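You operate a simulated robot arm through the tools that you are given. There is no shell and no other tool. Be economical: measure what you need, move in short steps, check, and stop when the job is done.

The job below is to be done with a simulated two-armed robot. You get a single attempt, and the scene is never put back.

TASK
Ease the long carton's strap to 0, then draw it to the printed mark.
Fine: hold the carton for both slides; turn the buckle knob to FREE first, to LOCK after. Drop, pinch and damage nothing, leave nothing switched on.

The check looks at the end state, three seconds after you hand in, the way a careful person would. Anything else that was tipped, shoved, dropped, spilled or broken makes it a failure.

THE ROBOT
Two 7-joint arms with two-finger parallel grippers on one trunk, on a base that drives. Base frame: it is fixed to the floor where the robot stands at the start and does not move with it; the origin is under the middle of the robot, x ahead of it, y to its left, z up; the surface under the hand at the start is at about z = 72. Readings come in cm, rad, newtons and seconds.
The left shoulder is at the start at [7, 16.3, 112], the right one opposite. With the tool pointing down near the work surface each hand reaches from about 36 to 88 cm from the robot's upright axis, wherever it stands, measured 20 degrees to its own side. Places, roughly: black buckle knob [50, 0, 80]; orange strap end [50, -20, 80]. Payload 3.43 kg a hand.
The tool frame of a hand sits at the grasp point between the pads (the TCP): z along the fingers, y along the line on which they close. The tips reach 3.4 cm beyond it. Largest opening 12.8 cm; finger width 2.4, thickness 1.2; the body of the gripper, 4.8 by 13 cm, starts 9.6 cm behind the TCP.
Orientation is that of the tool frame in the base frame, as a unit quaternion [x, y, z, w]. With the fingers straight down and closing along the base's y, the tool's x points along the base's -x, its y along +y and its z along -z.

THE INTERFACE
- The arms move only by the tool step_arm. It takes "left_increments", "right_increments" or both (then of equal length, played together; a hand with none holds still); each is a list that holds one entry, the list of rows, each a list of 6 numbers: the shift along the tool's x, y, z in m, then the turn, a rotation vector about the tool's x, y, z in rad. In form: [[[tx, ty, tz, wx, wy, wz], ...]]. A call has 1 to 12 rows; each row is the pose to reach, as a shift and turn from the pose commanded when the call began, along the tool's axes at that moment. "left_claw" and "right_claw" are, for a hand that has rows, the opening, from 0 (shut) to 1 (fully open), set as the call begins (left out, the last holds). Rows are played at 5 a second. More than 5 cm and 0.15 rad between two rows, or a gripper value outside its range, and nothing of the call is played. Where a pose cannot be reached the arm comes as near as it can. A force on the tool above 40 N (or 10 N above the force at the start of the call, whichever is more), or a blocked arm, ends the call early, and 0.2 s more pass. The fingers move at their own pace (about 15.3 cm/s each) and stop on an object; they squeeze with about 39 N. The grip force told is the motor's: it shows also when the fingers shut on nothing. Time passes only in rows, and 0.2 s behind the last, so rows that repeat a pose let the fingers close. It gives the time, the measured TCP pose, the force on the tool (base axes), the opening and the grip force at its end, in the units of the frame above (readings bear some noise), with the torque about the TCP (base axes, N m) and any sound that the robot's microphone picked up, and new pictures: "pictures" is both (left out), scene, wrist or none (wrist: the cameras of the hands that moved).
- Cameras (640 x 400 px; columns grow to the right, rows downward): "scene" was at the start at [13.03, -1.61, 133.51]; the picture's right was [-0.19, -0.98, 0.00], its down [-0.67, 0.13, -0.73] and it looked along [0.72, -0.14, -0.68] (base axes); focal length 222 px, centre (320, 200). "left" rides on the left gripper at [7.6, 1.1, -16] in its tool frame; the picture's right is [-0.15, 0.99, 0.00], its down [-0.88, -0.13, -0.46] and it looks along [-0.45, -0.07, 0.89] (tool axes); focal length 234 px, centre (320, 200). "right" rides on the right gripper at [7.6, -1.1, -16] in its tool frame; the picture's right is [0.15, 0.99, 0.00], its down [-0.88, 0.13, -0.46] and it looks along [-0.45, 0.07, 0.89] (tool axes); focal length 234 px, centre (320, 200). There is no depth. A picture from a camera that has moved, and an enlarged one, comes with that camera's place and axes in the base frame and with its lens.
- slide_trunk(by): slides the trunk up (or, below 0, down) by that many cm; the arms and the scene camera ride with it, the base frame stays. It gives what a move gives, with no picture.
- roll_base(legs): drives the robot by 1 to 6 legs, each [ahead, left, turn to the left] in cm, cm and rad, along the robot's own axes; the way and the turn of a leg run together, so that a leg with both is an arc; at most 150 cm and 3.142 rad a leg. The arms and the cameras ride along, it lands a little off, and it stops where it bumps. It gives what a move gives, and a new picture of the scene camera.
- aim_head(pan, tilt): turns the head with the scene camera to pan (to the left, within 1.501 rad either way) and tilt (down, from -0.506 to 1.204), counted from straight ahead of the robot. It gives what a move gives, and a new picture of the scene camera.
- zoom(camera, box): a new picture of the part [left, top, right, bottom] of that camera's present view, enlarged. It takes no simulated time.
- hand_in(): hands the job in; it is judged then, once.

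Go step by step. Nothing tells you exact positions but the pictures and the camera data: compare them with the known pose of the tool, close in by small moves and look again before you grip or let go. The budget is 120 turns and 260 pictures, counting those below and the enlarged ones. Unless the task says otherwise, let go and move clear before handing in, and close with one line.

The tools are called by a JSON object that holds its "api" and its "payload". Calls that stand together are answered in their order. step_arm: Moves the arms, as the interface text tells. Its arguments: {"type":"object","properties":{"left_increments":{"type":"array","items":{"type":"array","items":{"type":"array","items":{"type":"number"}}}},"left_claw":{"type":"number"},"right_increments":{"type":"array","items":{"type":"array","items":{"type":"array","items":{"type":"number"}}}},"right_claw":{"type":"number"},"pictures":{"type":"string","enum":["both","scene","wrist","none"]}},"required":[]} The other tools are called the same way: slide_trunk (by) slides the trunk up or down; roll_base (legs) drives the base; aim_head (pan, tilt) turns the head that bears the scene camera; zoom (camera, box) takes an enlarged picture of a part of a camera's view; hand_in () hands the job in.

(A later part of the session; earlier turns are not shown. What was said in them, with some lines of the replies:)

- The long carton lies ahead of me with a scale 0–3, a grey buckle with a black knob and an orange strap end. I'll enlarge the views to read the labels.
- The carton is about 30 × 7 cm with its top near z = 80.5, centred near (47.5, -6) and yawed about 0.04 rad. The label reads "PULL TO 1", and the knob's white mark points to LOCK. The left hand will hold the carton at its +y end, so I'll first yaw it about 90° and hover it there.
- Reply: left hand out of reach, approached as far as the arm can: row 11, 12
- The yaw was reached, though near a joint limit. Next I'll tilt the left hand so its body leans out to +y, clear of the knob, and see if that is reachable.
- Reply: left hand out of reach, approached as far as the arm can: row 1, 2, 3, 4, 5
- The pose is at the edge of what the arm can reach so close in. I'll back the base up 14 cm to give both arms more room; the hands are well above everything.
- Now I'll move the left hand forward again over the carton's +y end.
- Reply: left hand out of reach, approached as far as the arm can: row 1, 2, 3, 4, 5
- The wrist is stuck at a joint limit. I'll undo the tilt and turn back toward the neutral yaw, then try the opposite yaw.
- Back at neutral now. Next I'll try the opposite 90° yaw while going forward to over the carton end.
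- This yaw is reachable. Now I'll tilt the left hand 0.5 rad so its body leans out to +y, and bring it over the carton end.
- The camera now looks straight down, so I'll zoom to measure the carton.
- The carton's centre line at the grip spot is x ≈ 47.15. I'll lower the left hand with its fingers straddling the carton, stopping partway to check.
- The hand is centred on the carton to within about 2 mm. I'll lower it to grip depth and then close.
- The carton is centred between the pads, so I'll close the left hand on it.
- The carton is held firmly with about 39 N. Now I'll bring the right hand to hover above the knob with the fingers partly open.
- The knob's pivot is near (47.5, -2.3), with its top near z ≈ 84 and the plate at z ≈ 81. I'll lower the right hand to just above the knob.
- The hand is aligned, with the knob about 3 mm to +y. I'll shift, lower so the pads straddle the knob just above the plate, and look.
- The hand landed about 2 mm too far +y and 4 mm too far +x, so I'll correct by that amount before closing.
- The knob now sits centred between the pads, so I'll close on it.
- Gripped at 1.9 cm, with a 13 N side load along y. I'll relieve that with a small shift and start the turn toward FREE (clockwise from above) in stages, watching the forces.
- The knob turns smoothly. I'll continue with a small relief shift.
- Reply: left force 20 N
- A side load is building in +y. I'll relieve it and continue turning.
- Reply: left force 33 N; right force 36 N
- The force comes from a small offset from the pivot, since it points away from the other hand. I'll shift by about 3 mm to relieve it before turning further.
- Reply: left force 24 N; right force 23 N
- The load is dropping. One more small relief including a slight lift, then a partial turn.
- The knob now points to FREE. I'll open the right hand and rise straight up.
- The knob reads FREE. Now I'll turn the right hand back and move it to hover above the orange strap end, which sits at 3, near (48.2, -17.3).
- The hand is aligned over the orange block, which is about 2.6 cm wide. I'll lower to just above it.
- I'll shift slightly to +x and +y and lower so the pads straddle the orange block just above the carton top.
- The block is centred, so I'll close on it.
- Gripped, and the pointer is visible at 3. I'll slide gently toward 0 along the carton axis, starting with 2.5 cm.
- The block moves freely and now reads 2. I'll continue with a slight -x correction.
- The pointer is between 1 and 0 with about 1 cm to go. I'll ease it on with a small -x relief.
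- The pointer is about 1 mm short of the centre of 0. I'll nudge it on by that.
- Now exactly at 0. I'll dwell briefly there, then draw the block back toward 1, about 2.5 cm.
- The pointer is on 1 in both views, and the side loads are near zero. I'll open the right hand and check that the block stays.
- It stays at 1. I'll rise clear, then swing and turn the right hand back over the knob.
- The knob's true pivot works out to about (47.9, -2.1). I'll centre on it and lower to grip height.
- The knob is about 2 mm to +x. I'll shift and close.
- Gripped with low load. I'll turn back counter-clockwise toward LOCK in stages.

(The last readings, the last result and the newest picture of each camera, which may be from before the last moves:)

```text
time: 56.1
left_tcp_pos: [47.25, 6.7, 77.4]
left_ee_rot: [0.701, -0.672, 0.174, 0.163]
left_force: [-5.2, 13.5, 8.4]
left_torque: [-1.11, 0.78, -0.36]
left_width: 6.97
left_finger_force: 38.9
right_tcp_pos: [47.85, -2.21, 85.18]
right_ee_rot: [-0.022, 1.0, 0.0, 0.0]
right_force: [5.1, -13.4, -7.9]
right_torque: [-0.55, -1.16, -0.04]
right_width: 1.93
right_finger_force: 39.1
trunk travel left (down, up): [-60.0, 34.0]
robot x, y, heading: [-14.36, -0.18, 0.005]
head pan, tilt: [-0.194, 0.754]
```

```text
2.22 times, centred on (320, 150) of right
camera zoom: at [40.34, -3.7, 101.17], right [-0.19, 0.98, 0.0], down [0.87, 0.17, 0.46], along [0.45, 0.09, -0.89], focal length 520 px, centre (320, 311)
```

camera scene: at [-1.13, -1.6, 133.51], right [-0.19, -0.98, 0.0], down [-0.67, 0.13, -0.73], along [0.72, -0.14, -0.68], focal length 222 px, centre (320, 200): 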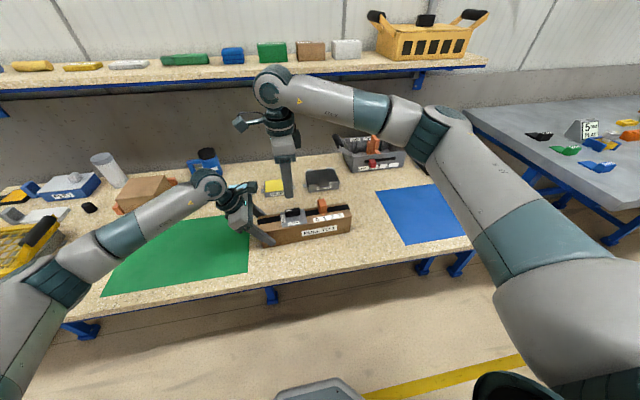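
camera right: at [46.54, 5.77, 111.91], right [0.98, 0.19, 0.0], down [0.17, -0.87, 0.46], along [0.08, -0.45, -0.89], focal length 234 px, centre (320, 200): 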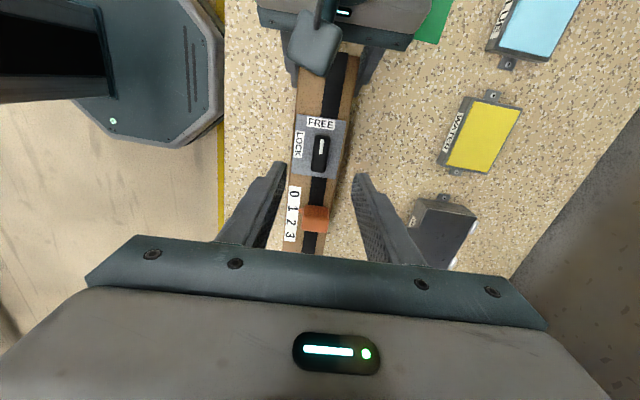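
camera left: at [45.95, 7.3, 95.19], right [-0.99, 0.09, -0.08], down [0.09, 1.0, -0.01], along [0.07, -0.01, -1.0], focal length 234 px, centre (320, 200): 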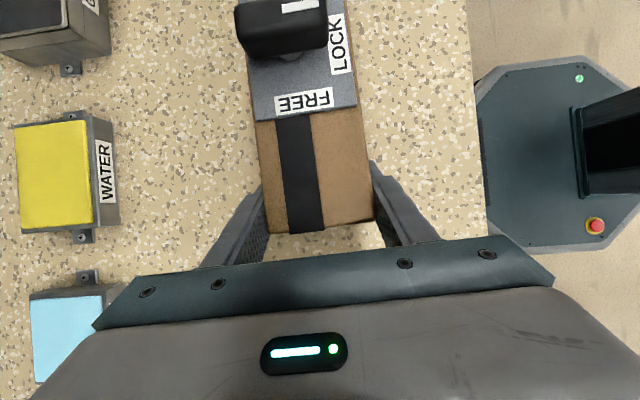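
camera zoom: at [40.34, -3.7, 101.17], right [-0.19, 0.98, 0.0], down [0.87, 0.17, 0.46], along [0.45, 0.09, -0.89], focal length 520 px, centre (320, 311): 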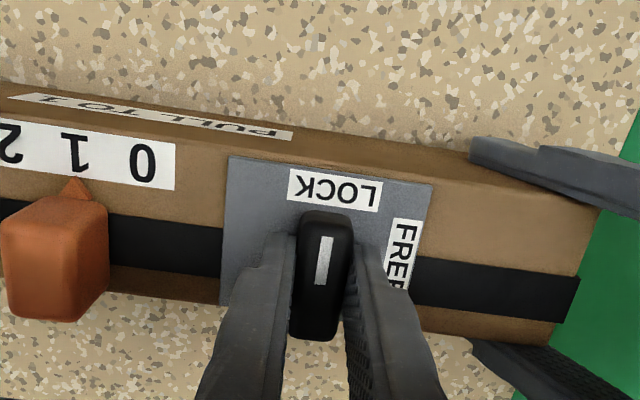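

The knob is back at LOCK and the pointer is still at 1. I'll relieve the load, open, and rise.

{"api": "step_arm", "payload": {"right_increments": [[[-0.0003, -0.001, -0.0005, 0, 0, 0], [-0.0003, -0.001, -0.0005, 0, 0, 0]]], "pictures": "none"}}

{"api": "step_arm", "payload": {"right_increments": [[[0, 0, 0, 0, 0, 0], [0, 0, 0, 0, 0, 0], [0, 0, -0.03, 0, 0, 0], [0, 0, -0.075, 0, 0, 0], [0, 0, -0.12, 0, 0, 0], [0, 0, -0.12, 0, 0, 0]]], "right_claw": 0.45}}

{"api": "zoom", "payload": {"camera": "right", "box": [200, 80, 420, 210]}}

{"api": "zoom", "payload": {"camera": "scene", "box": [240, 185, 360, 255]}}

```text
time: 56.7
left_tcp_pos: [47.32, 6.64, 77.41]
left_ee_rot: [0.7, -0.673, 0.174, 0.164]
left_force: [-6.2, 12.0, 8.4]
left_torque: [-0.93, 0.44, -0.49]
left_width: 6.97
left_finger_force: 39.6
right_tcp_pos: [47.83, -2.24, 85.18]
right_ee_rot: [-0.021, 1.0, 0.0, 0.0]
right_force: [7.2, -13.2, -5.7]
right_torque: [-0.6, -1.01, 0.01]
right_width: 1.93
right_finger_force: 39.0
trunk travel left (down, up): [-60.0, 34.0]
robot x, y, heading: [-14.47, -0.23, 0.004]
head pan, tilt: [-0.194, 0.754]
```

```text
time: 58.1
left_tcp_pos: [47.35, 6.69, 77.52]
left_ee_rot: [0.7, -0.673, 0.174, 0.164]
left_force: [0.3, 0.2, -0.9]
left_torque: [0.42, 0.06, -0.02]
left_width: 6.94
left_finger_force: 39.0
right_tcp_pos: [47.68, -2.09, 97.06]
right_ee_rot: [-0.022, 1.0, 0.0, -0.002]
right_force: [-0.3, 0.4, 0.5]
right_torque: [-0.02, -0.01, -0.02]
right_width: 5.78
right_finger_force: 0.1
trunk travel left (down, up): [-60.0, 34.0]
robot x, y, heading: [-13.62, -0.04, 0.004]
head pan, tilt: [-0.194, 0.754]
camera scene: at [-1.12, -1.6, 133.5], right [-0.19, -0.98, 0.0], down [-0.67, 0.13, -0.73], along [0.72, -0.14, -0.68], focal length 222 px, centre (320, 200)
camera right: at [40.2, -3.6, 113.05], right [-0.19, 0.98, 0.0], down [0.87, 0.17, 0.45], along [0.45, 0.09, -0.89], focal length 234 px, centre (320, 200)
```

scene: 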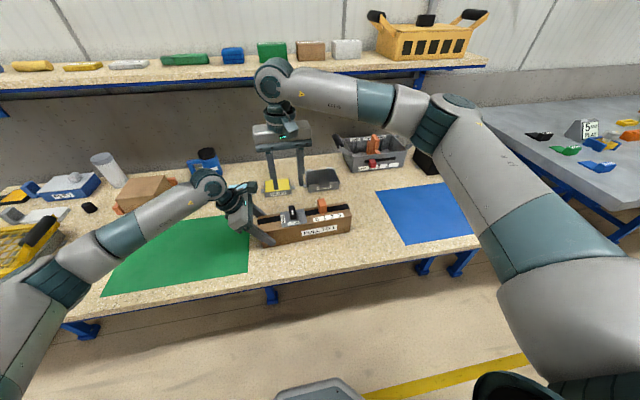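
right: 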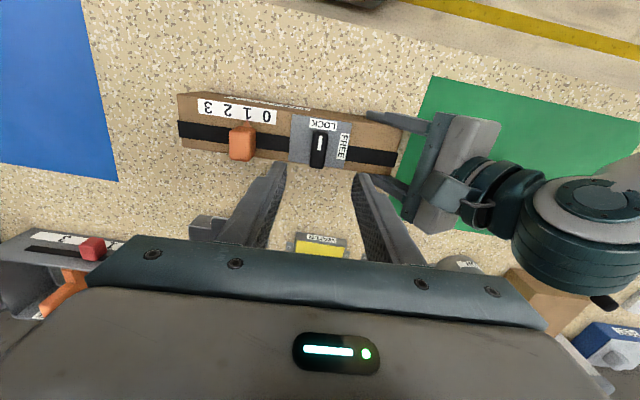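

```text
2.91 times, centred on (310, 145) of right
camera zoom: at [40.2, -3.6, 113.05], right [-0.19, 0.98, 0.0], down [0.87, 0.17, 0.45], along [0.45, 0.09, -0.89], focal length 681 px, centre (349, 360)
```

zoom: 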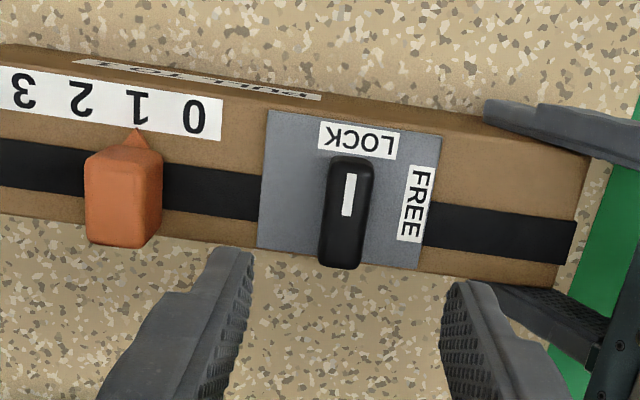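

```text
5.33 times, centred on (300, 220) of scene
camera zoom: at [-1.12, -1.6, 133.5], right [-0.19, -0.98, 0.0], down [-0.67, 0.13, -0.73], along [0.72, -0.14, -0.68], focal length 1183 px, centre (427, 93)
```

zoom: 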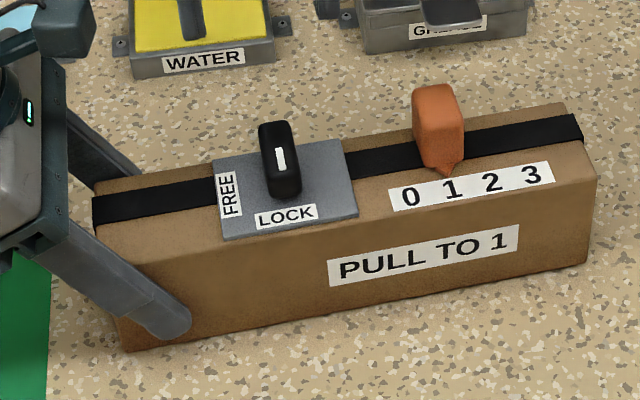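

The knob is at LOCK and the pointer at 1. Now I'll open the left hand, raise it vertically, and move the right hand away.

{"api": "step_arm", "payload": {"left_increments": [[[0, 0, 0, 0, 0, 0], [0, 0, 0, 0, 0, 0], [0, 0, 0, 0, 0, 0], [0.0093, 0, -0.0177, 0, 0, 0], [0.0233, 0, -0.0443, 0, 0, 0], [0.042, 0, -0.08, 0, 0, 0], [0.06, 0, -0.115, 0, 0, 0], [0.079, 0, -0.15, 0, 0, 0], [0.079, 0, -0.15, 0, 0, 0]]], "right_increments": [[[0, -0.03, -0.02, 0, 0, 0], [0, -0.07, -0.04, 0, 0, 0], [0, -0.11, -0.06, 0, 0, 0], [0, -0.15, -0.08, 0, 0, 0], [0, -0.19, -0.1, 0, 0, 0], [0, -0.23, -0.12, 0, 0, 0], [0, -0.27, -0.12, 0, 0, 0], [0, -0.3, -0.12, 0, 0, 0], [0, -0.3, -0.12, 0, 0, 0]]], "left_claw": 1}}

{"api": "zoom", "payload": {"camera": "scene", "box": [240, 185, 360, 255]}}

{"api": "zoom", "payload": {"camera": "left", "box": [220, 0, 440, 240]}}

```text
time: 60.1
left_tcp_pos: [47.08, 6.5, 94.4]
left_ee_rot: [0.701, -0.672, 0.176, 0.163]
left_force: [0.1, -0.9, 1.1]
left_torque: [0.01, 0.0, -0.01]
left_width: 12.82
left_finger_force: 0.1
right_tcp_pos: [49.11, -32.38, 109.3]
right_ee_rot: [-0.022, 1.0, -0.001, -0.001]
right_force: [0.0, 0.5, 0.1]
right_torque: [0.0, -0.02, 0.02]
right_width: 5.76
right_finger_force: 0.0
trunk travel left (down, up): [-60.0, 34.0]
robot x, y, heading: [-13.77, 0.2, -0.001]
head pan, tilt: [-0.194, 0.754]
camera scene: at [-1.11, -1.5, 133.5], right [-0.19, -0.98, 0.0], down [-0.67, 0.13, -0.73], along [0.72, -0.14, -0.68], focal length 222 px, centre (320, 200)
camera right: at [41.6, -33.71, 125.17], right [-0.19, 0.98, 0.0], down [0.87, 0.17, 0.46], along [0.45, 0.09, -0.89], focal length 234 px, centre (320, 200)
camera left: at [45.8, 7.11, 112.12], right [-0.99, 0.09, -0.07], down [0.09, 1.0, -0.01], along [0.07, -0.01, -1.0], focal length 234 px, centre (320, 200)
```

scene: 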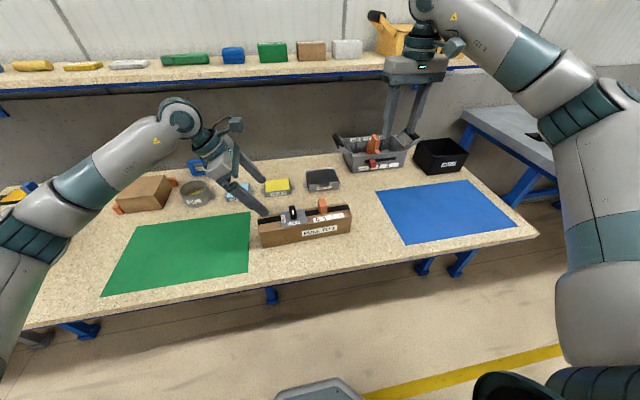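
right: 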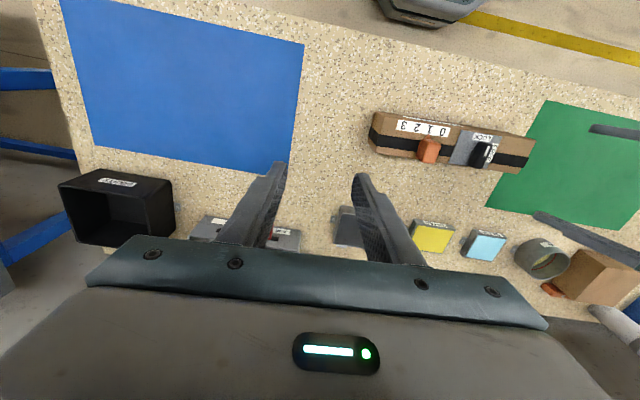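
left: 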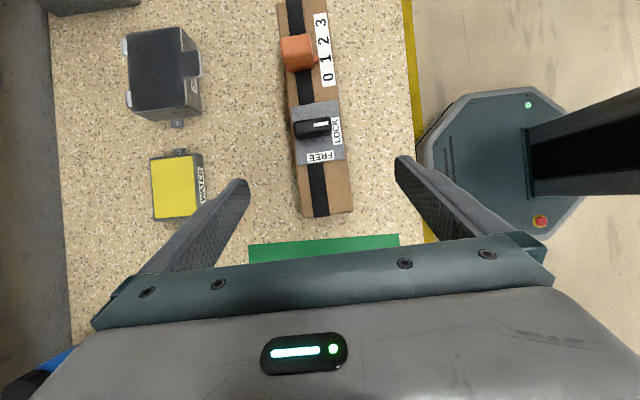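

```text
5.33 times, centred on (300, 220) of scene
camera zoom: at [-1.11, -1.5, 133.5], right [-0.19, -0.98, 0.0], down [-0.67, 0.13, -0.73], along [0.72, -0.14, -0.68], focal length 1183 px, centre (427, 93)
```

zoom: 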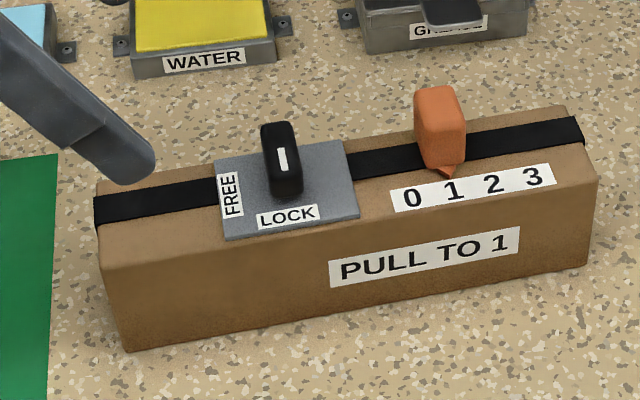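

```text
1.67 times, centred on (330, 120) of left
camera zoom: at [45.8, 7.11, 112.12], right [-0.99, 0.09, -0.07], down [0.09, 1.0, -0.01], along [0.07, -0.01, -1.0], focal length 390 px, centre (303, 333)
```

zoom: 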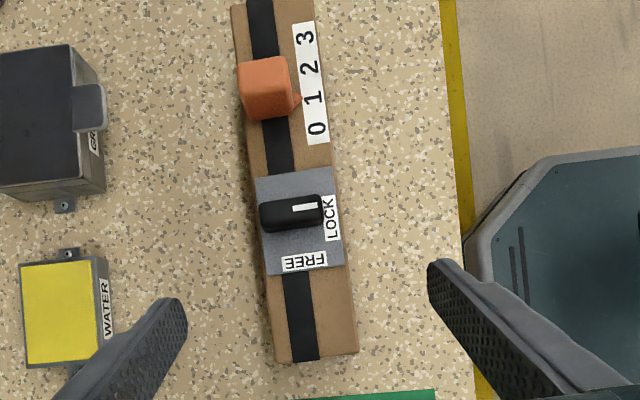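

The carton is upright in its place, with the strap pointer at 1 and the knob at LOCK. Both hands are open and clear, so I'm handing in.

{"api": "hand_in", "payload": {}}

```text
The job is handed in.
```

I eased the long carton's strap to 0, then drew it to the printed mark at 1. The left hand held the carton throughout, and the knob was turned to FREE before the slides and back to LOCK after. Nothing else was moved.
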